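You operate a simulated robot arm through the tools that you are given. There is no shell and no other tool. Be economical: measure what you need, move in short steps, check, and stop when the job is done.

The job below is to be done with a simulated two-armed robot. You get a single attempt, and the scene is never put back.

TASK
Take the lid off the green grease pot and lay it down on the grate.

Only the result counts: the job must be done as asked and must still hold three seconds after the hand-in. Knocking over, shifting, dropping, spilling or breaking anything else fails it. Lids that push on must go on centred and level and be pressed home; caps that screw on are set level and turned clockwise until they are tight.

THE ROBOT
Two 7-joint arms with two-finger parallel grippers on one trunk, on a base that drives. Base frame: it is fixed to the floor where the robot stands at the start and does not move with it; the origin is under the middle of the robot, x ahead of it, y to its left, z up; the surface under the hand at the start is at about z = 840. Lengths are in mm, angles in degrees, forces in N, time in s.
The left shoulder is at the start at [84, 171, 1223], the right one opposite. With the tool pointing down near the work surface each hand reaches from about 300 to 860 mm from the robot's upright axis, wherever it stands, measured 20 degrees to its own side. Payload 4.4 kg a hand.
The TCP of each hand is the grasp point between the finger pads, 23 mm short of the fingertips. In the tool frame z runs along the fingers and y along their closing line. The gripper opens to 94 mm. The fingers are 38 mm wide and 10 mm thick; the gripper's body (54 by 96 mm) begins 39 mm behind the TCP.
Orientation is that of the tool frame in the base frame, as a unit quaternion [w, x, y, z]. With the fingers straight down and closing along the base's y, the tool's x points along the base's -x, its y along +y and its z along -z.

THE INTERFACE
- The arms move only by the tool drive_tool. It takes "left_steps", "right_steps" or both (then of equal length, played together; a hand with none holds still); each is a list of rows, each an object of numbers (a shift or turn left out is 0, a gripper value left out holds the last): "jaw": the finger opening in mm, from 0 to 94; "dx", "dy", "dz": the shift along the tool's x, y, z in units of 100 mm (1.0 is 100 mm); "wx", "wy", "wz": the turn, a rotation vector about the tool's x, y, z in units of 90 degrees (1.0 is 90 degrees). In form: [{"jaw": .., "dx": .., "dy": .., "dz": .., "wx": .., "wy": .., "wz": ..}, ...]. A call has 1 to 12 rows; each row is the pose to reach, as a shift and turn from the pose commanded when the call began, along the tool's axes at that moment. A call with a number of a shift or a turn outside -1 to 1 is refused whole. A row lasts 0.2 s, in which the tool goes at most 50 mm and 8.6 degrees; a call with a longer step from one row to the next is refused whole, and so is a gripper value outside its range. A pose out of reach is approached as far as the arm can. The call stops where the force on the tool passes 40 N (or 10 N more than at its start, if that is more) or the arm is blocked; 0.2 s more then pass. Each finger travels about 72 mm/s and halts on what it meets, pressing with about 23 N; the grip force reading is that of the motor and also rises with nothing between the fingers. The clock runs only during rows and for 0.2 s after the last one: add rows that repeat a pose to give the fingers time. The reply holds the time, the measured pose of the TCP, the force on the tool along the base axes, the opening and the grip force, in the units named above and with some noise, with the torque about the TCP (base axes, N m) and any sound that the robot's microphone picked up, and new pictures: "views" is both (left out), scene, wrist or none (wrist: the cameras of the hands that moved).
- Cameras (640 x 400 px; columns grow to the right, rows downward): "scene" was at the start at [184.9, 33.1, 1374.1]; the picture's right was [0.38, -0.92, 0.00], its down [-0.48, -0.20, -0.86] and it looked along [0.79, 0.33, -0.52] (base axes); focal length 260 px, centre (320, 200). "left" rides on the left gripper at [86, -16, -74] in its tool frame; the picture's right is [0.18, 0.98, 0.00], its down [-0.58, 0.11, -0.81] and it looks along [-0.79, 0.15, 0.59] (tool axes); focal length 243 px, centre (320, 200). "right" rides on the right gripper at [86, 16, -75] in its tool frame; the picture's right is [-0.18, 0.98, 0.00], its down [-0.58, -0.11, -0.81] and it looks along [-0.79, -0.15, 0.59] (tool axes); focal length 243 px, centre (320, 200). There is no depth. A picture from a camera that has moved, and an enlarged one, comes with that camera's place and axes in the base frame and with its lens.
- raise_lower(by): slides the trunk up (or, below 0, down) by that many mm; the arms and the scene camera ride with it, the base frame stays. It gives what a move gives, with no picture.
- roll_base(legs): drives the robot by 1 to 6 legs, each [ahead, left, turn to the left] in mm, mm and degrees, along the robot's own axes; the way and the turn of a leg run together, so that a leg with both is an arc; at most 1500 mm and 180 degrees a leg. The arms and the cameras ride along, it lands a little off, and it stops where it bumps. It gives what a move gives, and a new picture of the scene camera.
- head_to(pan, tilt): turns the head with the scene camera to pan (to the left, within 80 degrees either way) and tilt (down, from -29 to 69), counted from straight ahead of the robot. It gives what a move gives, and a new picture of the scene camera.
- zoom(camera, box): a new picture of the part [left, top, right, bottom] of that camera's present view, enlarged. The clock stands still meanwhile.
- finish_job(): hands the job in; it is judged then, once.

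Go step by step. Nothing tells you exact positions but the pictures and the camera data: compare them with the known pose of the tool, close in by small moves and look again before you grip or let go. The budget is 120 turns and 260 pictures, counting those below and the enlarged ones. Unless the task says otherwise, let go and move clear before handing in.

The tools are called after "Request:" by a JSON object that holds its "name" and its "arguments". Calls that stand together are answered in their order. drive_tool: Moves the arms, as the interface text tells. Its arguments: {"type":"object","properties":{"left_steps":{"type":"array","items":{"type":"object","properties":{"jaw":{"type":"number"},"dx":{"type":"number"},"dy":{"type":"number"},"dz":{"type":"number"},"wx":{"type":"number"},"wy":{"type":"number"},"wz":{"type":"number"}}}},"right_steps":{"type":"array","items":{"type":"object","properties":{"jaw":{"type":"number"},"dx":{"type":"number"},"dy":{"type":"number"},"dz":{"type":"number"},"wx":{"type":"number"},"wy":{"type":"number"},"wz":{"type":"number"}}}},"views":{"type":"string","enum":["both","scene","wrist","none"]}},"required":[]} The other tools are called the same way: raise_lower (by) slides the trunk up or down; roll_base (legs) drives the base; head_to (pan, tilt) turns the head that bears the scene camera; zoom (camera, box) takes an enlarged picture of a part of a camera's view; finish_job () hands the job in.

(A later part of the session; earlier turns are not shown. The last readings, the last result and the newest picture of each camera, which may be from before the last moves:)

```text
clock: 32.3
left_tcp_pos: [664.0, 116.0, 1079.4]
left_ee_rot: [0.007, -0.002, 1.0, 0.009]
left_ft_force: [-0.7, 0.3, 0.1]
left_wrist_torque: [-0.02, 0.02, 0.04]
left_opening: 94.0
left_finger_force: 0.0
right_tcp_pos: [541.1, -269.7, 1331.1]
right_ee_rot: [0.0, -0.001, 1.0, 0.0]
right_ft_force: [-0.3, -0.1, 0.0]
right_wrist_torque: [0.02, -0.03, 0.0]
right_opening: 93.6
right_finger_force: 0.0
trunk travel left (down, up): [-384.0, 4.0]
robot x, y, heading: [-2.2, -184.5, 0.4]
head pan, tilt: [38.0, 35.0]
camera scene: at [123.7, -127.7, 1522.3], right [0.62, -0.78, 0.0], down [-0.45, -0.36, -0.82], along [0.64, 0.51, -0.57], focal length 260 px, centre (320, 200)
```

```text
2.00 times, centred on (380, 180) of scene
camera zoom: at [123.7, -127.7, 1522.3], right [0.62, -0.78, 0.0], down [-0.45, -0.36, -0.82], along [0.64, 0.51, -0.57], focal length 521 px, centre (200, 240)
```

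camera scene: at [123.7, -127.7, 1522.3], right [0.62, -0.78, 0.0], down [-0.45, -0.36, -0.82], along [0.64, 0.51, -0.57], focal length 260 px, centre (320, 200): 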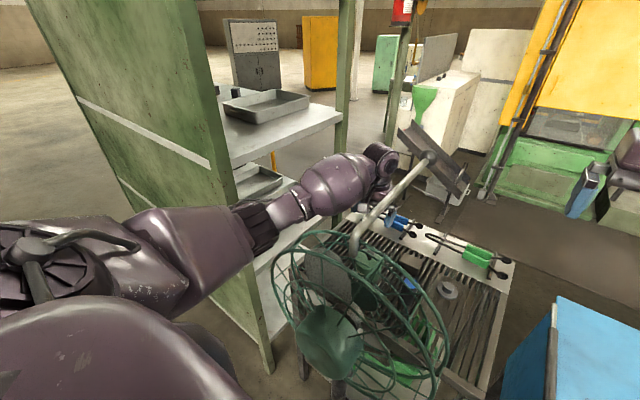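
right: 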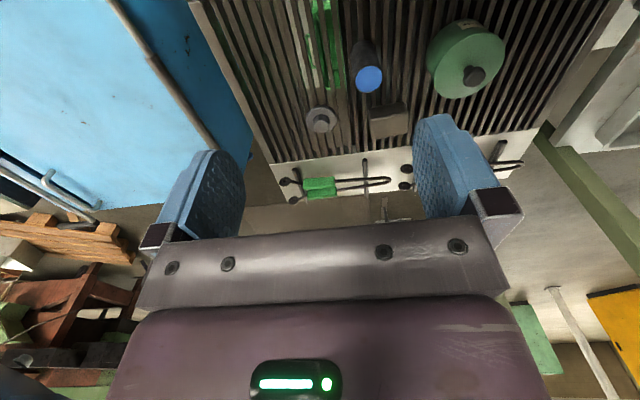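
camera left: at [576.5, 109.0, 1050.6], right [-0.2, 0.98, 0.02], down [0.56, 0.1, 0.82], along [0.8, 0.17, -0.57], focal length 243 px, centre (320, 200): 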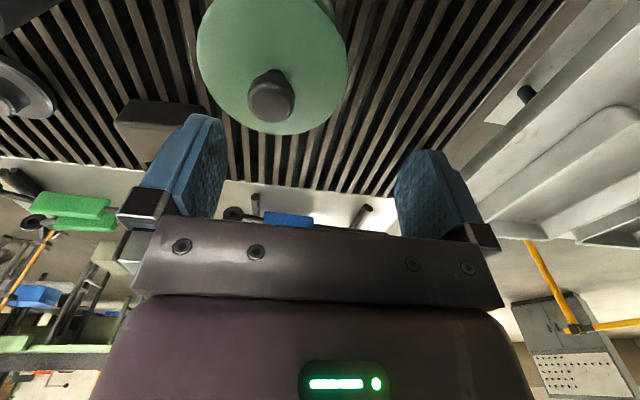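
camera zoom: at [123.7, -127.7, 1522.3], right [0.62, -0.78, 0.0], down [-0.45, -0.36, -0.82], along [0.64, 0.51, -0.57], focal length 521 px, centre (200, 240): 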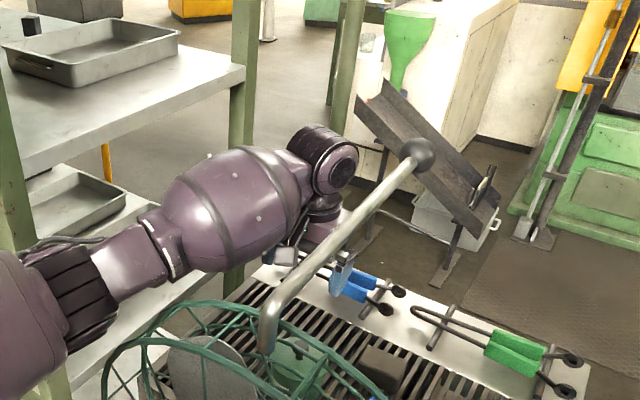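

The forearm came down on the upper left of the fan, so this approach is too tight. The floor beyond the grate is open from x ≈ 900 to 2000. I'll withdraw the arm upward, drive right around the blue box, and work from the far side.

Request:
{"name": "drive_tool", "arguments": {"left_steps": [{"dz": -0.25, "dy": 0.15}, {"dz": -0.5, "dy": 0.3}, {"dz": -0.75, "dy": 0.35}, {"dz": -1.0, "dy": 0.35}], "views": "none"}}

Request:
{"name": "drive_tool", "arguments": {"left_steps": [{"dz": -0.25}, {"dz": -0.5}, {"dz": -0.75}, {"dz": -1.0}], "views": "none"}}

Request:
{"name": "drive_tool", "arguments": {"left_steps": [{"dz": -0.25}, {"dz": -0.5}, {"dz": -0.75}, {"dz": -1.0}, {"dz": -1.0}], "views": "scene"}}

```text
clock: 33.3
left_tcp_pos: [664.1, 146.2, 1180.7]
left_ee_rot: [0.008, -0.002, 1.0, 0.009]
left_ft_force: [-0.9, 0.8, 0.7]
left_wrist_torque: [0.01, 0.04, 0.01]
left_opening: 94.0
left_finger_force: 0.0
right_tcp_pos: [540.3, -269.4, 1331.2]
right_ee_rot: [0.0, -0.002, 1.0, 0.0]
right_ft_force: [0.2, 0.1, -0.1]
right_wrist_torque: [-0.01, 0.0, -0.02]
right_opening: 93.9
right_finger_force: 0.1
trunk travel left (down, up): [-384.0, 4.0]
robot x, y, heading: [-3.9, -181.9, 0.2]
head pan, tilt: [38.0, 35.0]
```

```text
clock: 34.3
left_tcp_pos: [660.5, 146.8, 1279.8]
left_ee_rot: [0.008, -0.002, 1.0, 0.011]
left_ft_force: [-0.4, -0.8, -0.8]
left_wrist_torque: [0.0, -0.01, 0.02]
left_opening: 94.1
left_finger_force: 0.1
right_tcp_pos: [540.6, -270.3, 1330.7]
right_ee_rot: [0.0, -0.002, 1.0, 0.0]
right_ft_force: [-0.9, -0.1, -0.4]
right_wrist_torque: [-0.01, -0.02, 0.0]
right_opening: 94.0
right_finger_force: 0.2
trunk travel left (down, up): [-384.0, 4.0]
robot x, y, heading: [-2.4, -180.3, 0.5]
head pan, tilt: [38.0, 35.0]
```

```text
clock: 35.5
left_tcp_pos: [659.5, 144.3, 1380.7]
left_ee_rot: [0.009, -0.002, 1.0, 0.009]
left_ft_force: [0.6, 0.1, 0.2]
left_wrist_torque: [-0.02, 0.02, 0.03]
left_opening: 94.0
left_finger_force: 0.0
right_tcp_pos: [541.1, -269.3, 1329.6]
right_ee_rot: [-0.001, -0.002, 1.0, 0.0]
right_ft_force: [-0.3, 0.1, -0.2]
right_wrist_torque: [0.02, -0.01, -0.01]
right_opening: 93.9
right_finger_force: 0.0
trunk travel left (down, up): [-384.0, 4.0]
robot x, y, heading: [-1.4, -178.7, 0.3]
head pan, tilt: [38.0, 35.0]
camera scene: at [124.2, -127.4, 1522.2], right [0.62, -0.78, 0.0], down [-0.45, -0.36, -0.82], along [0.64, 0.51, -0.57], focal length 260 px, centre (320, 200)
```

scene: 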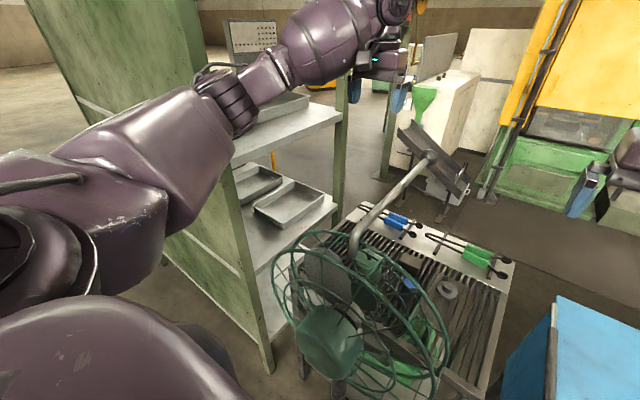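

The fan looks unmoved. I'll retract the left hand at height and look over the route.

Request:
{"name": "drive_tool", "arguments": {"left_steps": [{"dx": 0.25}, {"dx": 0.5}, {"dx": 0.75}, {"dx": 1.0}], "views": "none"}}

Request:
{"name": "drive_tool", "arguments": {"left_steps": [{"dx": 0.25, "dz": -0.1, "dy": -0.1}, {"dx": 0.5, "dz": -0.2, "dy": -0.2}, {"dx": 0.75, "dz": -0.2, "dy": -0.35}, {"dx": 1.0, "dz": -0.2, "dy": -0.5}], "views": "none"}}

Request:
{"name": "drive_tool", "arguments": {"left_steps": [{"dx": 0.25}, {"dx": 0.5}, {"dx": 0.7}], "views": "none"}}

Request:
{"name": "head_to", "arguments": {"pan": -75, "tilt": 20}}

Request:
{"name": "head_to", "arguments": {"pan": -20, "tilt": 20}}

```text
clock: 36.5
left_tcp_pos: [559.9, 143.2, 1378.1]
left_ee_rot: [0.009, -0.002, 1.0, 0.009]
left_ft_force: [0.3, -1.1, 0.3]
left_wrist_torque: [-0.01, 0.01, 0.03]
left_opening: 94.0
left_finger_force: 0.2
right_tcp_pos: [539.8, -270.1, 1331.2]
right_ee_rot: [0.0, -0.002, 1.0, 0.0]
right_ft_force: [-1.1, -0.9, 0.3]
right_wrist_torque: [-0.02, -0.01, -0.04]
right_opening: 93.9
right_finger_force: 0.0
trunk travel left (down, up): [-384.0, 4.0]
robot x, y, heading: [-1.0, -183.6, 0.4]
head pan, tilt: [38.0, 35.0]
```

```text
clock: 37.5
left_tcp_pos: [458.5, 92.6, 1395.1]
left_ee_rot: [0.007, -0.003, 1.0, 0.009]
left_ft_force: [-0.9, -0.7, -0.3]
left_wrist_torque: [0.01, 0.02, 0.03]
left_opening: 93.9
left_finger_force: 0.1
right_tcp_pos: [539.5, -270.3, 1330.6]
right_ee_rot: [0.0, -0.002, 1.0, 0.0]
right_ft_force: [-1.1, 0.2, 0.3]
right_wrist_torque: [0.0, -0.02, 0.0]
right_opening: 94.2
right_finger_force: 0.1
trunk travel left (down, up): [-384.0, 4.0]
robot x, y, heading: [1.9, -180.9, 0.3]
head pan, tilt: [38.0, 35.0]
```

```text
clock: 38.3
left_tcp_pos: [388.7, 92.6, 1394.9]
left_ee_rot: [0.008, -0.002, 1.0, 0.01]
left_ft_force: [-0.4, -0.3, -0.1]
left_wrist_torque: [0.03, -0.05, -0.02]
left_opening: 94.1
left_finger_force: 0.1
right_tcp_pos: [539.6, -269.1, 1331.2]
right_ee_rot: [0.0, -0.001, 1.0, 0.0]
right_ft_force: [-0.4, -0.3, 1.0]
right_wrist_torque: [-0.01, -0.01, -0.01]
right_opening: 94.1
right_finger_force: 0.1
trunk travel left (down, up): [-384.0, 4.0]
robot x, y, heading: [-6.8, -178.5, 0.2]
head pan, tilt: [38.0, 35.0]
```

```text
clock: 40.2
left_tcp_pos: [391.0, 92.4, 1395.2]
left_ee_rot: [0.008, -0.002, 1.0, 0.009]
left_ft_force: [0.7, -0.7, -0.2]
left_wrist_torque: [0.03, 0.01, -0.02]
left_opening: 93.8
left_finger_force: 0.0
right_tcp_pos: [540.3, -269.1, 1331.0]
right_ee_rot: [0.0, -0.002, 1.0, 0.0]
right_ft_force: [0.3, 0.1, -0.2]
right_wrist_torque: [0.02, 0.02, -0.02]
right_opening: 94.3
right_finger_force: 0.1
trunk travel left (down, up): [-384.0, 4.0]
robot x, y, heading: [-2.2, -177.2, 0.5]
head pan, tilt: [-75.0, 20.0]
camera scene: at [79.2, -272.1, 1546.1], right [-0.96, -0.26, 0.0], down [-0.09, 0.33, -0.94], along [0.25, -0.91, -0.34], focal length 260 px, centre (320, 200)
```

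scene: 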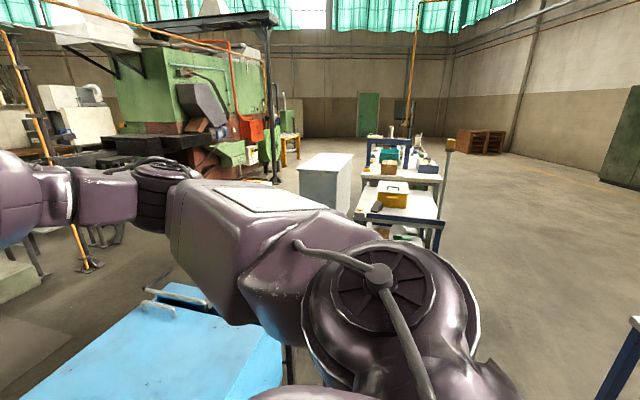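

```text
clock: 41.5
left_tcp_pos: [390.4, 91.8, 1394.8]
left_ee_rot: [0.008, -0.002, 1.0, 0.01]
left_ft_force: [-0.1, -0.3, 0.9]
left_wrist_torque: [0.02, 0.02, 0.01]
left_opening: 93.9
left_finger_force: 0.1
right_tcp_pos: [541.2, -269.7, 1331.3]
right_ee_rot: [0.0, -0.003, 1.0, -0.001]
right_ft_force: [-0.1, -0.2, -0.1]
right_wrist_torque: [0.0, -0.01, 0.0]
right_opening: 94.1
right_finger_force: 0.1
trunk travel left (down, up): [-384.0, 4.0]
robot x, y, heading: [-0.0, -185.4, -0.1]
head pan, tilt: [-20.0, 20.0]
camera scene: at [142.3, -213.8, 1546.1], right [-0.34, -0.94, 0.0], down [-0.32, 0.12, -0.94], along [0.88, -0.32, -0.34], focal length 260 px, centre (320, 200)
```

scene: 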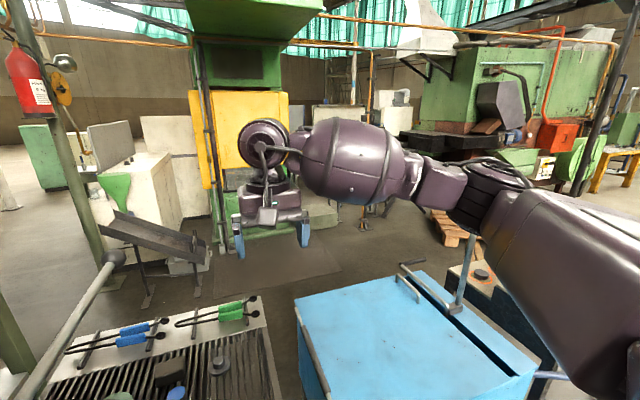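

The route right, then forward, then left looks open. Starting with the sideways leg.

Request:
{"name": "roll_base", "arguments": {"legs": [[-80, 0, 0], [0, -1000, 0]]}}

Request:
{"name": "head_to", "arguments": {"pan": -45, "tilt": 35}}

Request:
{"name": "head_to", "arguments": {"pan": 0, "tilt": 35}}

```text
clock: 51.2
left_tcp_pos: [319.2, -902.3, 1393.9]
left_ee_rot: [0.007, -0.009, 1.0, 0.01]
left_ft_force: [0.1, -0.9, -0.6]
left_wrist_torque: [0.0, 0.01, -0.02]
left_opening: 93.8
left_finger_force: 0.0
right_tcp_pos: [473.7, -1262.6, 1330.6]
right_ee_rot: [0.0, -0.009, 1.0, -0.001]
right_ft_force: [0.3, 0.7, -0.2]
right_wrist_torque: [0.02, -0.03, 0.01]
right_opening: 94.2
right_finger_force: 0.1
trunk travel left (down, up): [-384.0, 4.0]
robot x, y, heading: [-71.6, -1179.9, 0.9]
head pan, tilt: [-20.0, 20.0]
camera scene: at [74.9, -1210.9, 1546.1], right [-0.32, -0.95, 0.0], down [-0.32, 0.11, -0.94], along [0.89, -0.31, -0.34], focal length 260 px, centre (320, 200)
```

scene: 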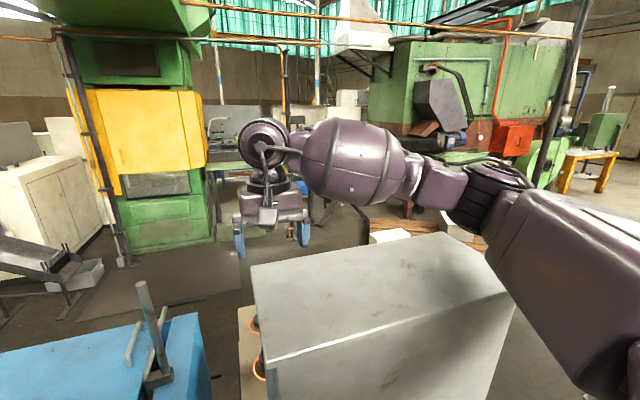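

```text
clock: 52.1
left_tcp_pos: [318.9, -901.9, 1394.0]
left_ee_rot: [0.007, -0.008, 1.0, 0.01]
left_ft_force: [-0.2, 0.2, 0.0]
left_wrist_torque: [-0.03, 0.02, -0.02]
left_opening: 94.1
left_finger_force: 0.0
right_tcp_pos: [474.6, -1261.4, 1330.7]
right_ee_rot: [-0.001, -0.008, 1.0, 0.0]
right_ft_force: [0.6, 0.7, 0.0]
right_wrist_torque: [-0.04, -0.01, -0.01]
right_opening: 94.0
right_finger_force: 0.1
trunk travel left (down, up): [-384.0, 4.0]
robot x, y, heading: [-69.0, -1179.2, 1.1]
head pan, tilt: [-45.0, 35.0]
camera scene: at [50.3, -1241.6, 1522.3], right [-0.69, -0.72, 0.0], down [-0.41, 0.4, -0.82], along [0.59, -0.57, -0.57], focal length 260 px, centre (320, 200)
```

scene: 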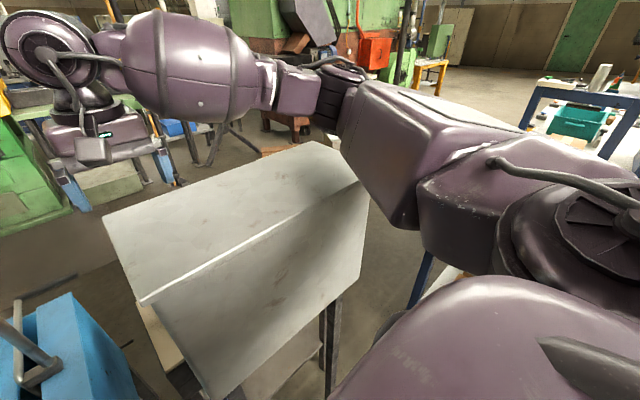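

```text
clock: 53.2
left_tcp_pos: [319.5, -902.5, 1393.7]
left_ee_rot: [0.008, -0.008, 1.0, 0.01]
left_ft_force: [0.4, 0.2, -0.3]
left_wrist_torque: [0.02, 0.01, -0.03]
left_opening: 93.9
left_finger_force: 0.1
right_tcp_pos: [473.6, -1259.3, 1330.9]
right_ee_rot: [0.0, -0.009, 1.0, 0.001]
right_ft_force: [0.2, 0.6, -0.6]
right_wrist_torque: [0.0, 0.0, 0.0]
right_opening: 94.0
right_finger_force: 0.1
trunk travel left (down, up): [-384.0, 4.0]
robot x, y, heading: [-72.7, -1180.1, 1.2]
head pan, tilt: [0.0, 35.0]
camera scene: at [74.9, -1179.1, 1522.3], right [0.02, -1.0, 0.0], down [-0.57, -0.01, -0.82], along [0.82, 0.01, -0.57], focal length 260 px, centre (320, 200)
```

scene: 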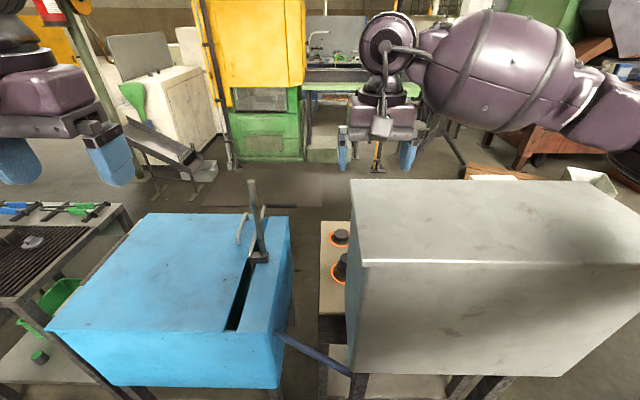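

A tall grey box and a blue bench make the right side tight. The left route around the cabinet (x 480–1350, y 500–1680) is wide open, so I'll turn left here and look.

Request:
{"name": "roll_base", "arguments": {"legs": [[0, 0, 90]]}}

Request:
{"name": "head_to", "arguments": {"pan": 60, "tilt": 25}}

Request:
{"name": "head_to", "arguments": {"pan": 0, "tilt": 20}}

```text
clock: 55.6
left_tcp_pos: [161.1, -770.1, 1393.9]
left_ee_rot: [0.006, -0.224, 0.975, 0.01]
left_ft_force: [0.0, 0.1, -0.2]
left_wrist_torque: [-0.04, 0.01, 0.04]
left_opening: 93.9
left_finger_force: 0.0
right_tcp_pos: [452.3, -1030.6, 1330.7]
right_ee_rot: [-0.001, -0.224, 0.975, -0.001]
right_ft_force: [0.1, 1.0, -0.3]
right_wrist_torque: [0.01, 0.03, 0.0]
right_opening: 94.0
right_finger_force: 0.0
trunk travel left (down, up): [-384.0, 4.0]
robot x, y, heading: [-75.2, -1189.1, 25.8]
head pan, tilt: [0.0, 35.0]
stopped in leg 1: the robot was blocked; the commanded pose is now the measured one
camera scene: at [56.2, -1124.9, 1522.2], right [0.44, -0.9, 0.0], down [-0.52, -0.25, -0.82], along [0.74, 0.36, -0.57], focal length 260 px, centre (320, 200)
```

scene: 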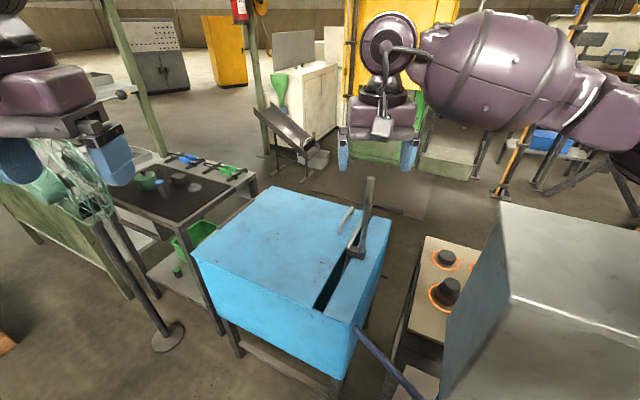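

```text
clock: 56.9
left_tcp_pos: [161.3, -771.9, 1393.4]
left_ee_rot: [0.005, -0.223, 0.975, 0.012]
left_ft_force: [0.6, 0.0, 0.7]
left_wrist_torque: [0.02, -0.03, 0.02]
left_opening: 94.0
left_finger_force: 0.1
right_tcp_pos: [453.6, -1032.8, 1331.3]
right_ee_rot: [-0.001, -0.224, 0.975, 0.0]
right_ft_force: [-0.2, -0.4, -0.1]
right_wrist_torque: [0.0, -0.02, 0.02]
right_opening: 93.8
right_finger_force: 0.1
trunk travel left (down, up): [-384.0, 4.0]
robot x, y, heading: [-75.6, -1188.1, 26.1]
head pan, tilt: [60.0, 25.0]
camera scene: at [-16.6, -1073.6, 1538.0], right [1.0, -0.07, 0.0], down [-0.03, -0.42, -0.91], along [0.06, 0.9, -0.42], focal length 260 px, centre (320, 200)
```

scene: 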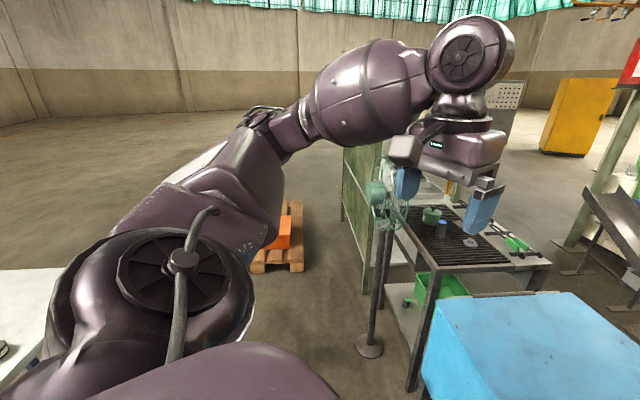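

```text
clock: 58.2
left_tcp_pos: [161.5, -771.9, 1393.8]
left_ee_rot: [0.005, -0.225, 0.974, 0.012]
left_ft_force: [0.6, 1.2, -0.3]
left_wrist_torque: [0.01, -0.01, -0.01]
left_opening: 94.2
left_finger_force: 0.0
right_tcp_pos: [453.5, -1033.4, 1330.9]
right_ee_rot: [-0.001, -0.224, 0.975, 0.0]
right_ft_force: [-0.1, 0.1, -0.1]
right_wrist_torque: [0.03, -0.03, -0.02]
right_opening: 94.2
right_finger_force: 0.0
trunk travel left (down, up): [-384.0, 4.0]
robot x, y, heading: [-77.0, -1190.1, 26.1]
head pan, tilt: [0.0, 20.0]
camera scene: at [60.5, -1124.6, 1546.1], right [0.44, -0.9, 0.0], down [-0.31, -0.15, -0.94], along [0.84, 0.41, -0.34], focal length 260 px, centre (320, 200)
```

scene: 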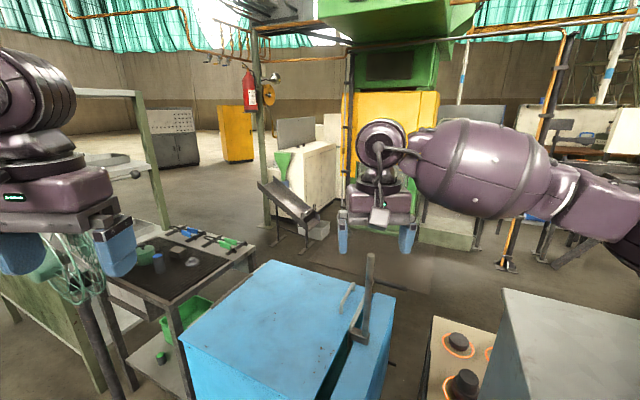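

Something low blocked the turn. The far-side route is cluttered on both sides, so I have a better plan. I'll stand right of the fan facing +y, at about (150, -480). From there the right arm passes over the tank and grate, under the rod and away from the fan. Backing off and turning now.

Request:
{"name": "roll_base", "arguments": {"legs": [[-180, 0, 0], [0, 0, 64]]}}

Request:
{"name": "head_to", "arguments": {"pan": -30, "tilt": 40}}

```text
clock: 62.5
left_tcp_pos: [-501.7, -868.4, 1396.3]
left_ee_rot: [-0.002, -0.7, 0.714, 0.012]
left_ft_force: [0.1, -0.6, 0.1]
left_wrist_torque: [0.02, 0.03, -0.01]
left_opening: 93.8
left_finger_force: 0.1
right_tcp_pos: [-137.0, -725.7, 1331.4]
right_ee_rot: [0.0, -0.701, 0.713, -0.002]
right_ft_force: [0.7, 0.2, 0.4]
right_wrist_torque: [0.02, 0.0, -0.01]
right_opening: 93.7
right_finger_force: 0.1
trunk travel left (down, up): [-384.0, 4.0]
robot x, y, heading: [-236.2, -1268.5, 89.0]
head pan, tilt: [0.0, 20.0]
camera scene: at [-234.0, -1118.5, 1546.1], right [1.0, -0.02, 0.0], down [-0.01, -0.34, -0.94], along [0.01, 0.94, -0.34], focal length 260 px, centre (320, 200)
```

scene: 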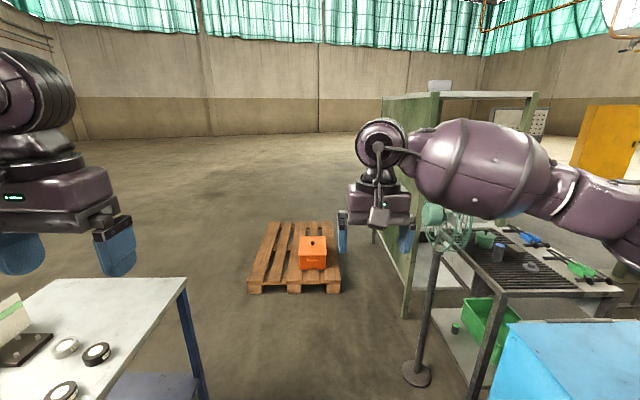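

```text
clock: 63.4
left_tcp_pos: [-502.2, -867.6, 1393.9]
left_ee_rot: [-0.002, -0.701, 0.713, 0.013]
left_ft_force: [0.3, -0.4, -0.1]
left_wrist_torque: [0.0, 0.0, -0.01]
left_opening: 93.9
left_finger_force: 0.1
right_tcp_pos: [-137.4, -726.3, 1331.2]
right_ee_rot: [-0.001, -0.701, 0.713, 0.0]
right_ft_force: [0.0, -0.2, 0.3]
right_wrist_torque: [0.01, -0.01, 0.03]
right_opening: 93.9
right_finger_force: 0.1
trunk travel left (down, up): [-384.0, 4.0]
robot x, y, heading: [-237.5, -1267.2, 89.4]
head pan, tilt: [-30.0, 40.0]
camera scene: at [-191.7, -1138.5, 1514.8], right [0.86, -0.51, 0.0], down [-0.33, -0.55, -0.77], along [0.39, 0.66, -0.64], focal length 260 px, centre (320, 200)
```

scene: 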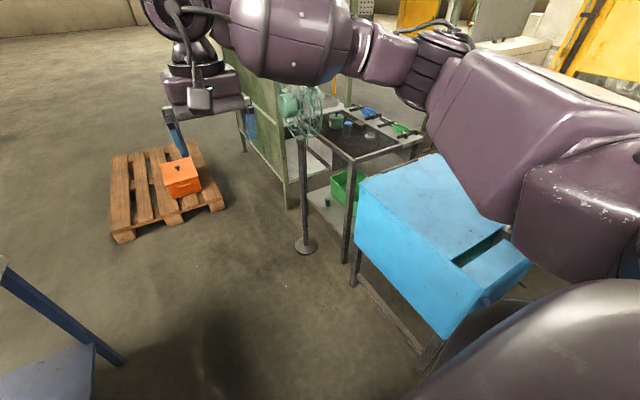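

The corridor is clear. Driving ahead, then sideways to the right.

Request:
{"name": "roll_base", "arguments": {"legs": [[770, 0, 0.6], [0, -300, 0]]}}

Request:
{"name": "head_to", "arguments": {"pan": -30, "tilt": 60}}

Request:
{"name": "head_to", "arguments": {"pan": -50, "tilt": 35}}

```text
clock: 70.3
left_tcp_pos: [-197.0, -104.1, 1393.7]
left_ee_rot: [-0.002, -0.702, 0.712, 0.013]
left_ft_force: [-0.5, -0.3, 0.5]
left_wrist_torque: [0.03, 0.03, 0.03]
left_opening: 93.9
left_finger_force: 0.0
right_tcp_pos: [166.3, 38.7, 1331.1]
right_ee_rot: [-0.001, -0.702, 0.712, -0.001]
right_ft_force: [-0.2, 0.9, -0.3]
right_wrist_torque: [0.05, 0.01, 0.03]
right_opening: 94.3
right_finger_force: 0.0
trunk travel left (down, up): [-384.0, 4.0]
robot x, y, heading: [70.7, -505.3, 89.5]
head pan, tilt: [-30.0, 40.0]
camera scene: at [113.8, -374.4, 1514.7], right [0.86, -0.51, 0.0], down [-0.33, -0.55, -0.77], along [0.39, 0.66, -0.64], focal length 260 px, centre (320, 200)
```

scene: 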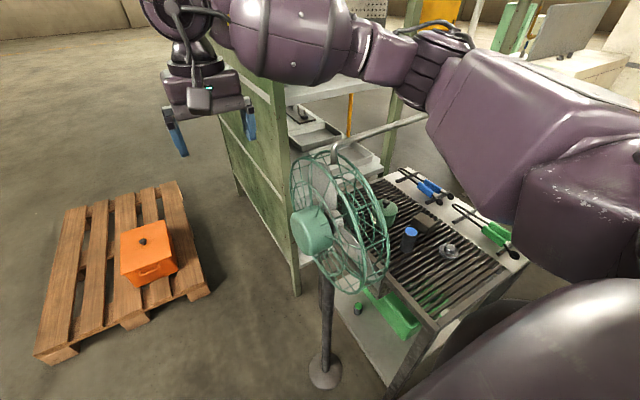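

```text
clock: 71.2
left_tcp_pos: [-198.1, -104.9, 1394.1]
left_ee_rot: [-0.001, -0.702, 0.712, 0.013]
left_ft_force: [-0.2, -0.3, 0.2]
left_wrist_torque: [-0.01, -0.01, -0.01]
left_opening: 93.7
left_finger_force: 0.0
right_tcp_pos: [167.6, 38.5, 1329.1]
right_ee_rot: [-0.001, -0.702, 0.712, -0.001]
right_ft_force: [0.1, -0.4, -0.2]
right_wrist_torque: [0.01, 0.02, 0.01]
right_opening: 93.8
right_finger_force: 0.1
trunk travel left (down, up): [-384.0, 4.0]
robot x, y, heading: [70.3, -504.7, 89.0]
head pan, tilt: [-30.0, 60.0]
camera scene: at [104.2, -390.1, 1488.0], right [0.86, -0.51, 0.0], down [-0.44, -0.74, -0.5], along [0.26, 0.43, -0.87], focal length 260 px, centre (320, 200)
```

scene: 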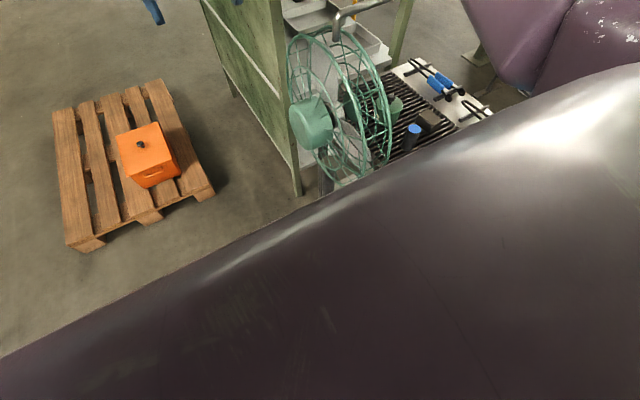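

```text
clock: 72.0
left_tcp_pos: [-198.3, -104.7, 1394.6]
left_ee_rot: [0.0, -0.702, 0.712, 0.013]
left_ft_force: [0.9, -0.4, 0.6]
left_wrist_torque: [0.0, 0.0, -0.03]
left_opening: 93.7
left_finger_force: 0.0
right_tcp_pos: [167.0, 38.7, 1330.3]
right_ee_rot: [0.0, -0.702, 0.712, -0.001]
right_ft_force: [-0.1, 0.3, -0.2]
right_wrist_torque: [-0.02, -0.01, -0.01]
right_opening: 94.0
right_finger_force: 0.1
trunk travel left (down, up): [-384.0, 4.0]
robot x, y, heading: [66.9, -506.9, 89.5]
head pan, tilt: [-50.0, 35.0]
camera scene: at [138.3, -391.7, 1522.2], right [0.63, -0.77, 0.0], down [-0.44, -0.36, -0.82], along [0.63, 0.52, -0.57], focal length 260 px, centre (320, 200)
```

scene: 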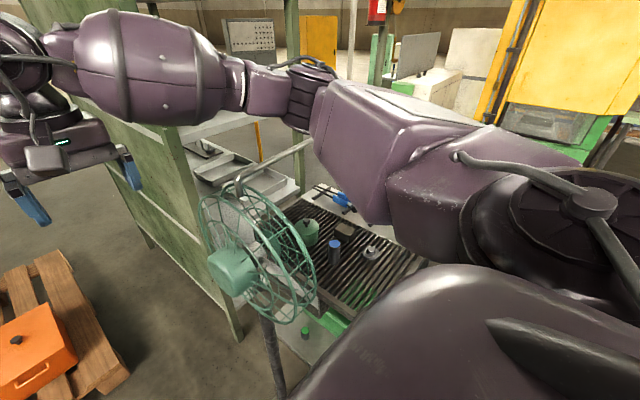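

This works well: the grate lies open to my right. I'll shift the base a little further, then lift the right hand and pull it back before sweeping it over the right part of the grate.

Request:
{"name": "roll_base", "arguments": {"legs": [[40, -70, 0.5]]}}

Request:
{"name": "drive_tool", "arguments": {"right_steps": [{"dz": -0.3, "dx": 0.3}, {"dz": -0.6, "dx": 0.6}, {"dz": -0.9, "dx": 0.9}, {"dz": -1.0, "dx": 1.0}], "views": "scene"}}

```text
clock: 73.3
left_tcp_pos: [-131.1, -68.4, 1394.6]
left_ee_rot: [-0.001, -0.706, 0.708, 0.013]
left_ft_force: [0.5, 0.0, 0.4]
left_wrist_torque: [-0.01, 0.01, -0.03]
left_opening: 93.8
left_finger_force: 0.1
right_tcp_pos: [231.5, 78.7, 1331.7]
right_ee_rot: [-0.001, -0.705, 0.709, 0.0]
right_ft_force: [1.0, 0.4, -0.3]
right_wrist_torque: [0.04, -0.01, 0.01]
right_opening: 94.0
right_finger_force: 0.2
trunk travel left (down, up): [-384.0, 4.0]
robot x, y, heading: [140.8, -466.1, 89.8]
head pan, tilt: [-50.0, 35.0]
camera scene: at [207.7, -351.9, 1522.2], right [0.64, -0.77, 0.0], down [-0.44, -0.37, -0.82], along [0.63, 0.52, -0.57], focal length 260 px, centre (320, 200)
```

scene: 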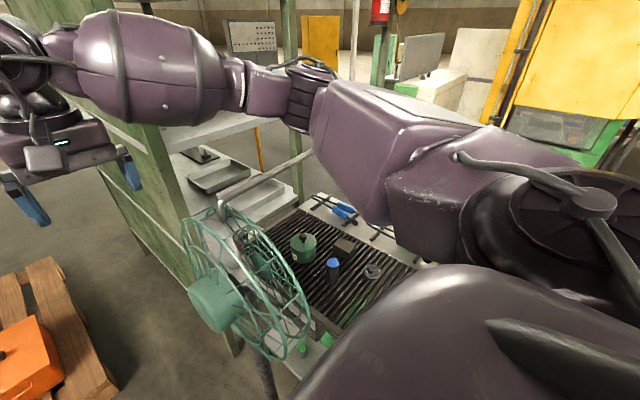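

```text
clock: 74.3
left_tcp_pos: [-130.6, -68.4, 1394.5]
left_ee_rot: [0.0, -0.706, 0.708, 0.013]
left_ft_force: [-0.2, 0.3, 0.8]
left_wrist_torque: [-0.01, 0.01, 0.0]
left_opening: 94.2
left_finger_force: 0.1
right_tcp_pos: [231.6, -22.5, 1431.5]
right_ee_rot: [-0.001, -0.706, 0.709, -0.001]
right_ft_force: [0.0, 0.4, -0.1]
right_wrist_torque: [-0.02, 0.0, 0.01]
right_opening: 94.0
right_finger_force: 0.1
trunk travel left (down, up): [-384.0, 4.0]
robot x, y, heading: [137.4, -465.4, 89.8]
head pan, tilt: [-50.0, 35.0]
camera scene: at [207.8, -351.7, 1522.2], right [0.64, -0.77, 0.0], down [-0.44, -0.37, -0.82], along [0.63, 0.52, -0.57], focal length 260 px, centre (320, 200)
```

scene: 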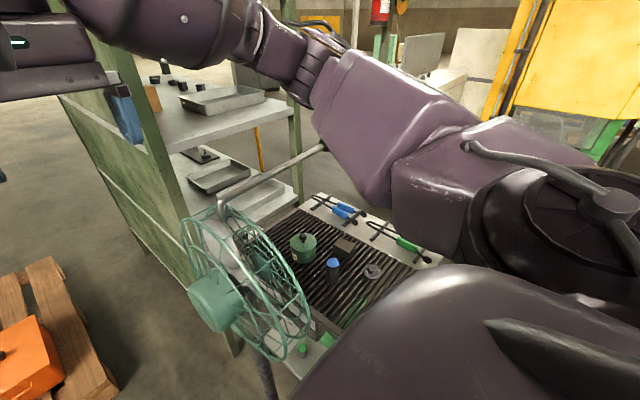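

The pot is confirmed at (666, 100). Now I'll sweep the hand in +x (tool −y) while pulling it back to y ≈ −120.

Request:
{"name": "drive_tool", "arguments": {"right_steps": [{"dx": 0.3, "dy": -0.2}, {"dx": 0.6, "dy": -0.4}, {"dx": 0.9, "dy": -0.7}, {"dx": 1.0, "dy": -1.0}], "views": "none"}}

Request:
{"name": "drive_tool", "arguments": {"right_steps": [{"dy": -0.35}, {"dy": -0.7}, {"dy": -1.0}], "views": "scene"}}

Request:
{"name": "drive_tool", "arguments": {"right_steps": [{"dy": -0.35}, {"dy": -0.7}, {"dy": -1.0}], "views": "none"}}

Request:
{"name": "drive_tool", "arguments": {"right_steps": [{"dy": -0.35}, {"dy": -0.7}, {"dy": -1.0}], "views": "scene"}}

```text
clock: 75.3
left_tcp_pos: [-130.3, -68.1, 1395.5]
left_ee_rot: [-0.001, -0.706, 0.708, 0.014]
left_ft_force: [-0.3, 0.2, 0.8]
left_wrist_torque: [-0.03, -0.02, 0.03]
left_opening: 93.8
left_finger_force: 0.0
right_tcp_pos: [328.7, -121.4, 1432.3]
right_ee_rot: [0.0, -0.705, 0.709, -0.001]
right_ft_force: [-0.3, -1.0, -0.4]
right_wrist_torque: [0.01, 0.02, 0.01]
right_opening: 94.0
right_finger_force: 0.1
trunk travel left (down, up): [-384.0, 4.0]
robot x, y, heading: [139.0, -463.0, 89.6]
head pan, tilt: [-50.0, 35.0]
```

```text
clock: 76.1
left_tcp_pos: [-130.4, -69.7, 1394.4]
left_ee_rot: [-0.001, -0.706, 0.708, 0.014]
left_ft_force: [0.3, -0.5, 0.5]
left_wrist_torque: [0.01, 0.0, 0.0]
left_opening: 94.0
left_finger_force: 0.0
right_tcp_pos: [431.2, -124.0, 1431.1]
right_ee_rot: [0.0, -0.706, 0.709, 0.0]
right_ft_force: [-0.4, -1.2, 0.4]
right_wrist_torque: [0.04, 0.01, 0.02]
right_opening: 94.0
right_finger_force: 0.0
trunk travel left (down, up): [-384.0, 4.0]
robot x, y, heading: [136.3, -466.1, 90.0]
head pan, tilt: [-50.0, 35.0]
camera scene: at [208.7, -353.3, 1522.3], right [0.64, -0.77, 0.0], down [-0.44, -0.37, -0.82], along [0.63, 0.53, -0.57], focal length 260 px, centre (320, 200)
```

scene: 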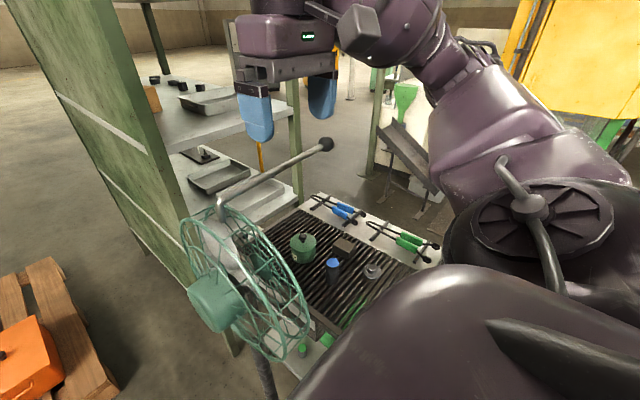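

```text
clock: 76.9
left_tcp_pos: [-131.6, -68.7, 1394.4]
left_ee_rot: [-0.001, -0.706, 0.708, 0.013]
left_ft_force: [0.1, 0.5, 0.4]
left_wrist_torque: [-0.01, 0.02, 0.0]
left_opening: 94.0
left_finger_force: 0.0
right_tcp_pos: [530.5, -124.6, 1431.8]
right_ee_rot: [0.0, -0.705, 0.709, -0.001]
right_ft_force: [0.5, -0.2, -1.1]
right_wrist_torque: [-0.03, 0.0, -0.01]
right_opening: 94.2
right_finger_force: 0.1
trunk travel left (down, up): [-384.0, 4.0]
robot x, y, heading: [141.5, -465.3, 89.9]
head pan, tilt: [-50.0, 35.0]
```

```text
clock: 77.7
left_tcp_pos: [-129.9, -69.3, 1393.8]
left_ee_rot: [0.0, -0.706, 0.708, 0.013]
left_ft_force: [0.3, -0.4, 0.4]
left_wrist_torque: [0.01, 0.0, 0.01]
left_opening: 94.0
left_finger_force: 0.1
right_tcp_pos: [632.7, -123.5, 1432.7]
right_ee_rot: [0.001, -0.706, 0.709, 0.0]
right_ft_force: [1.2, 0.0, 0.3]
right_wrist_torque: [0.02, -0.02, 0.01]
right_opening: 94.2
right_finger_force: 0.0
trunk travel left (down, up): [-384.0, 4.0]
robot x, y, heading: [136.3, -464.6, 90.0]
head pan, tilt: [-50.0, 35.0]
camera scene: at [208.0, -352.6, 1522.3], right [0.64, -0.77, 0.0], down [-0.44, -0.37, -0.82], along [0.63, 0.53, -0.57], focal length 260 px, centre (320, 200)
```

scene: 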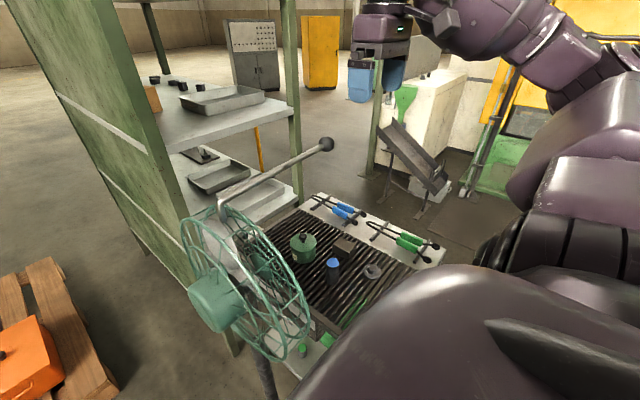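

Now the view is open. I'll move to x ≈ 700 and descend on the right of the rod.

Request:
{"name": "drive_tool", "arguments": {"right_steps": [{"dy": -0.3, "dz": 0.2}, {"dy": -0.6, "dz": 0.4}, {"dy": -0.7, "dz": 0.7}, {"dy": -0.7, "dz": 1.0}], "views": "none"}}

Request:
{"name": "drive_tool", "arguments": {"right_steps": [{"dz": 0.3}, {"dz": 0.6}, {"dz": 0.9}, {"dz": 1.0}], "views": "none"}}

Request:
{"name": "drive_tool", "arguments": {"right_steps": [{"dz": 0.3}, {"dz": 0.6}, {"dz": 0.9}, {"dz": 1.0}], "views": "both"}}

```text
clock: 78.7
left_tcp_pos: [-131.0, -68.9, 1393.1]
left_ee_rot: [-0.001, -0.706, 0.709, 0.012]
left_ft_force: [0.1, 0.7, 0.0]
left_wrist_torque: [0.02, 0.01, 0.02]
left_opening: 93.8
left_finger_force: 0.1
right_tcp_pos: [701.5, -123.1, 1331.7]
right_ee_rot: [-0.001, -0.705, 0.709, -0.001]
right_ft_force: [0.5, -0.6, -0.5]
right_wrist_torque: [0.04, 0.02, -0.01]
right_opening: 94.2
right_finger_force: 0.0
trunk travel left (down, up): [-384.0, 4.0]
robot x, y, heading: [139.4, -464.7, 90.0]
head pan, tilt: [-50.0, 35.0]
```

```text
clock: 79.7
left_tcp_pos: [-131.0, -67.5, 1394.4]
left_ee_rot: [-0.001, -0.706, 0.708, 0.013]
left_ft_force: [0.4, -0.5, -0.3]
left_wrist_torque: [0.03, 0.0, 0.0]
left_opening: 93.9
left_finger_force: 0.1
right_tcp_pos: [701.0, -124.8, 1231.8]
right_ee_rot: [0.0, -0.706, 0.708, 0.0]
right_ft_force: [0.1, -0.5, 0.0]
right_wrist_torque: [-0.01, -0.01, -0.02]
right_opening: 94.1
right_finger_force: 0.1
trunk travel left (down, up): [-384.0, 4.0]
robot x, y, heading: [139.4, -466.0, 89.6]
head pan, tilt: [-50.0, 35.0]
```

```text
clock: 80.7
left_tcp_pos: [-131.8, -67.9, 1393.9]
left_ee_rot: [-0.001, -0.706, 0.708, 0.013]
left_ft_force: [-0.2, 0.4, -0.2]
left_wrist_torque: [-0.01, 0.0, 0.01]
left_opening: 94.0
left_finger_force: 0.1
right_tcp_pos: [701.6, -123.4, 1131.8]
right_ee_rot: [0.0, -0.706, 0.709, 0.0]
right_ft_force: [0.0, 0.4, -0.6]
right_wrist_torque: [-0.01, 0.01, -0.01]
right_opening: 94.0
right_finger_force: 0.0
trunk travel left (down, up): [-384.0, 4.0]
robot x, y, heading: [139.6, -466.1, 89.9]
head pan, tilt: [-50.0, 35.0]
camera scene: at [207.3, -352.1, 1522.3], right [0.64, -0.77, 0.0], down [-0.44, -0.37, -0.82], along [0.63, 0.52, -0.57], focal length 260 px, centre (320, 200)
camera right: at [685.4, -210.3, 1207.6], right [-0.98, 0.19, 0.0], down [0.11, 0.58, 0.81], along [0.15, 0.79, -0.59], focal length 243 px, centre (320, 200)
```

scene: 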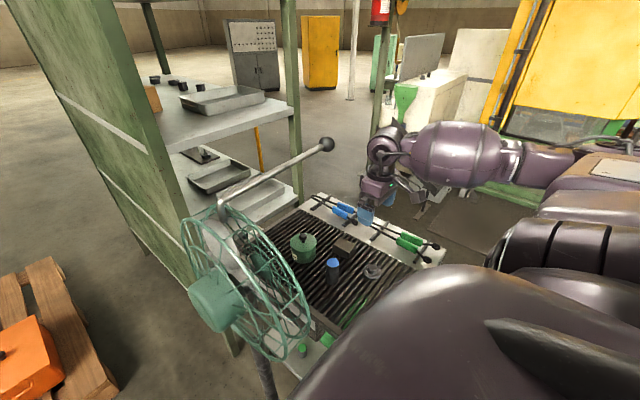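
right: 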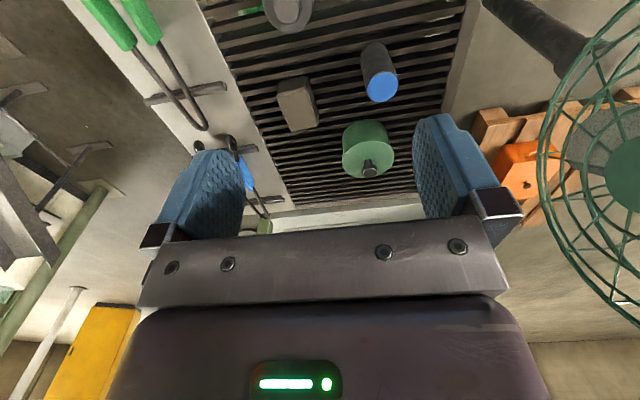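

There's plenty of room here. I'll descend to z ≈ 990 and slide +y under the rod.

Request:
{"name": "drive_tool", "arguments": {"right_steps": [{"dz": 0.3}, {"dz": 0.6}, {"dz": 0.9}, {"dz": 1.0}], "views": "none"}}

Request:
{"name": "drive_tool", "arguments": {"right_steps": [{"dz": 0.3}, {"dz": 0.45, "dx": -0.2}, {"dz": 0.45, "dx": -0.5}, {"dz": 0.45, "dx": -0.8, "dy": 0.05}, {"dz": 0.45, "dx": -1.0, "dy": 0.1}], "views": "both"}}

```text
clock: 81.7
left_tcp_pos: [-131.8, -68.3, 1394.0]
left_ee_rot: [-0.002, -0.706, 0.709, 0.012]
left_ft_force: [-0.7, 0.2, -0.8]
left_wrist_torque: [-0.01, -0.01, 0.03]
left_opening: 94.0
left_finger_force: 0.1
right_tcp_pos: [700.5, -123.7, 1031.1]
right_ee_rot: [0.0, -0.706, 0.709, 0.0]
right_ft_force: [0.3, -0.5, 0.3]
right_wrist_torque: [0.0, 0.01, -0.02]
right_opening: 94.1
right_finger_force: 0.1
trunk travel left (down, up): [-384.0, 4.0]
robot x, y, heading: [140.0, -464.6, 90.0]
head pan, tilt: [-50.0, 35.0]
```

```text
clock: 82.9
left_tcp_pos: [-130.6, -67.8, 1393.8]
left_ee_rot: [-0.001, -0.706, 0.708, 0.013]
left_ft_force: [-0.1, 0.0, 0.1]
left_wrist_torque: [-0.04, 0.0, -0.04]
left_opening: 94.1
left_finger_force: 0.1
right_tcp_pos: [689.4, -23.4, 984.9]
right_ee_rot: [0.0, -0.706, 0.709, -0.001]
right_ft_force: [0.4, 0.9, 1.1]
right_wrist_torque: [0.02, 0.01, 0.01]
right_opening: 94.0
right_finger_force: 0.1
trunk travel left (down, up): [-384.0, 4.0]
robot x, y, heading: [138.9, -464.0, 89.9]
head pan, tilt: [-50.0, 35.0]
camera scene: at [207.2, -351.6, 1522.2], right [0.64, -0.77, 0.0], down [-0.44, -0.37, -0.82], along [0.63, 0.52, -0.57], focal length 260 px, centre (320, 200)
camera right: at [673.9, -110.9, 1060.0], right [-0.98, 0.19, 0.0], down [0.11, 0.58, 0.81], along [0.15, 0.79, -0.59], focal length 243 px, centre (320, 200)
```

scene: 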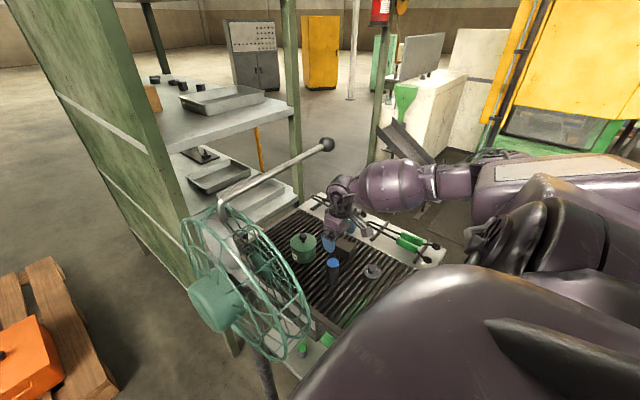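
right: 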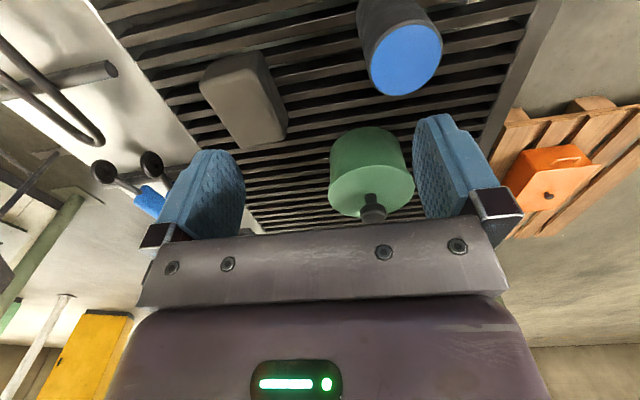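

The wrist sits well below the rod. I'll slide over the pot now.

Request:
{"name": "drive_tool", "arguments": {"right_steps": [{"dx": -0.3, "dy": 0.1}, {"dx": -0.6, "dy": 0.2}, {"dx": -0.9, "dy": 0.28}, {"dx": -1.0, "dy": 0.28}], "views": "both"}}

Request:
{"name": "zoom", "arguments": {"camera": "right", "box": [200, 0, 520, 200]}}

Request:
{"name": "zoom", "arguments": {"camera": "scene", "box": [240, 120, 400, 280]}}

```text
clock: 83.9
left_tcp_pos: [-130.7, -69.0, 1394.0]
left_ee_rot: [-0.001, -0.706, 0.708, 0.013]
left_ft_force: [0.1, 0.4, -0.3]
left_wrist_torque: [-0.03, -0.03, 0.01]
left_opening: 94.1
left_finger_force: 0.0
right_tcp_pos: [662.0, 76.1, 985.0]
right_ee_rot: [-0.001, -0.705, 0.709, -0.001]
right_ft_force: [0.2, -0.3, 0.1]
right_wrist_torque: [0.0, -0.03, -0.04]
right_opening: 93.9
right_finger_force: 0.1
trunk travel left (down, up): [-384.0, 4.0]
robot x, y, heading: [136.2, -466.0, 89.8]
head pan, tilt: [-50.0, 35.0]
camera scene: at [207.7, -352.7, 1522.3], right [0.64, -0.77, 0.0], down [-0.44, -0.37, -0.82], along [0.63, 0.52, -0.57], focal length 260 px, centre (320, 200)
camera right: at [645.9, -11.0, 1060.8], right [-0.98, 0.19, 0.0], down [0.11, 0.58, 0.81], along [0.15, 0.79, -0.59], focal length 243 px, centre (320, 200)
```

scene: 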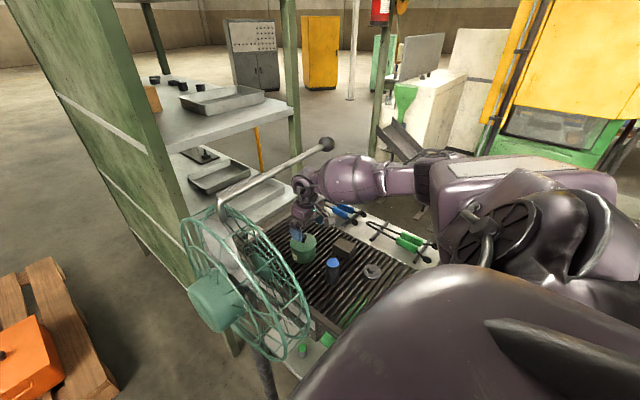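
right: 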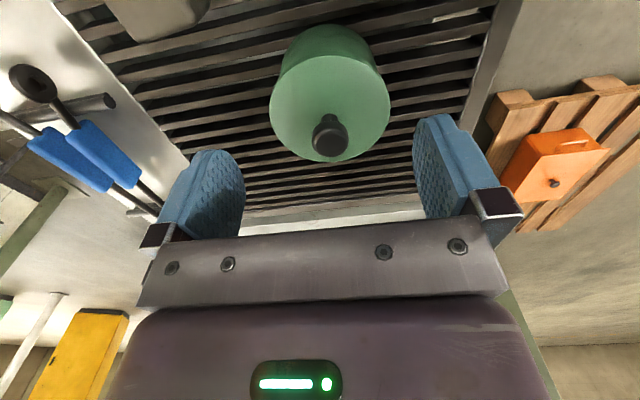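

```text
2.00 times, centred on (360, 100) of right
camera zoom: at [645.9, -11.0, 1060.8], right [-0.98, 0.19, 0.0], down [0.11, 0.58, 0.81], along [0.15, 0.79, -0.59], focal length 485 px, centre (240, 400)
```

zoom: 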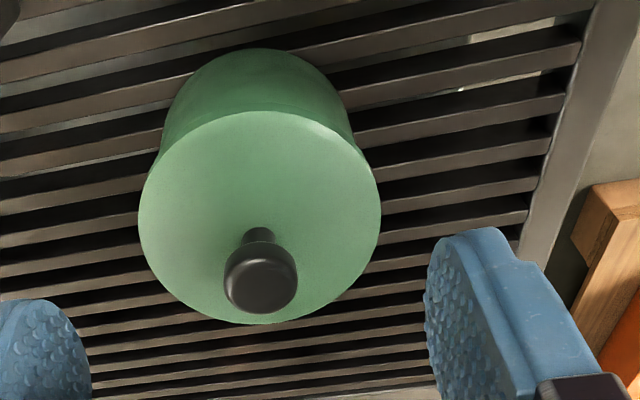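

```text
2.50 times, centred on (320, 200) of scene
camera zoom: at [207.7, -352.7, 1522.3], right [0.64, -0.77, 0.0], down [-0.44, -0.37, -0.82], along [0.63, 0.52, -0.57], focal length 651 px, centre (320, 200)
```

zoom: 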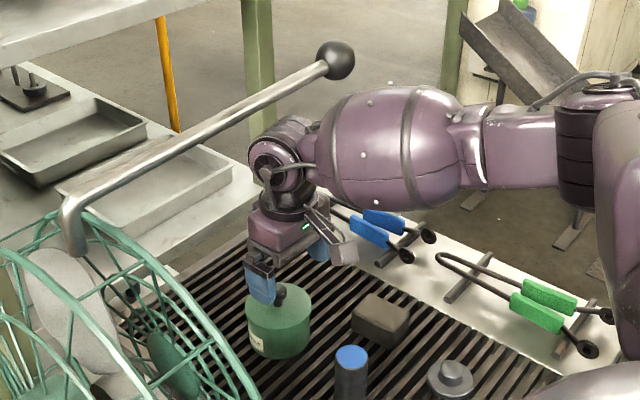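

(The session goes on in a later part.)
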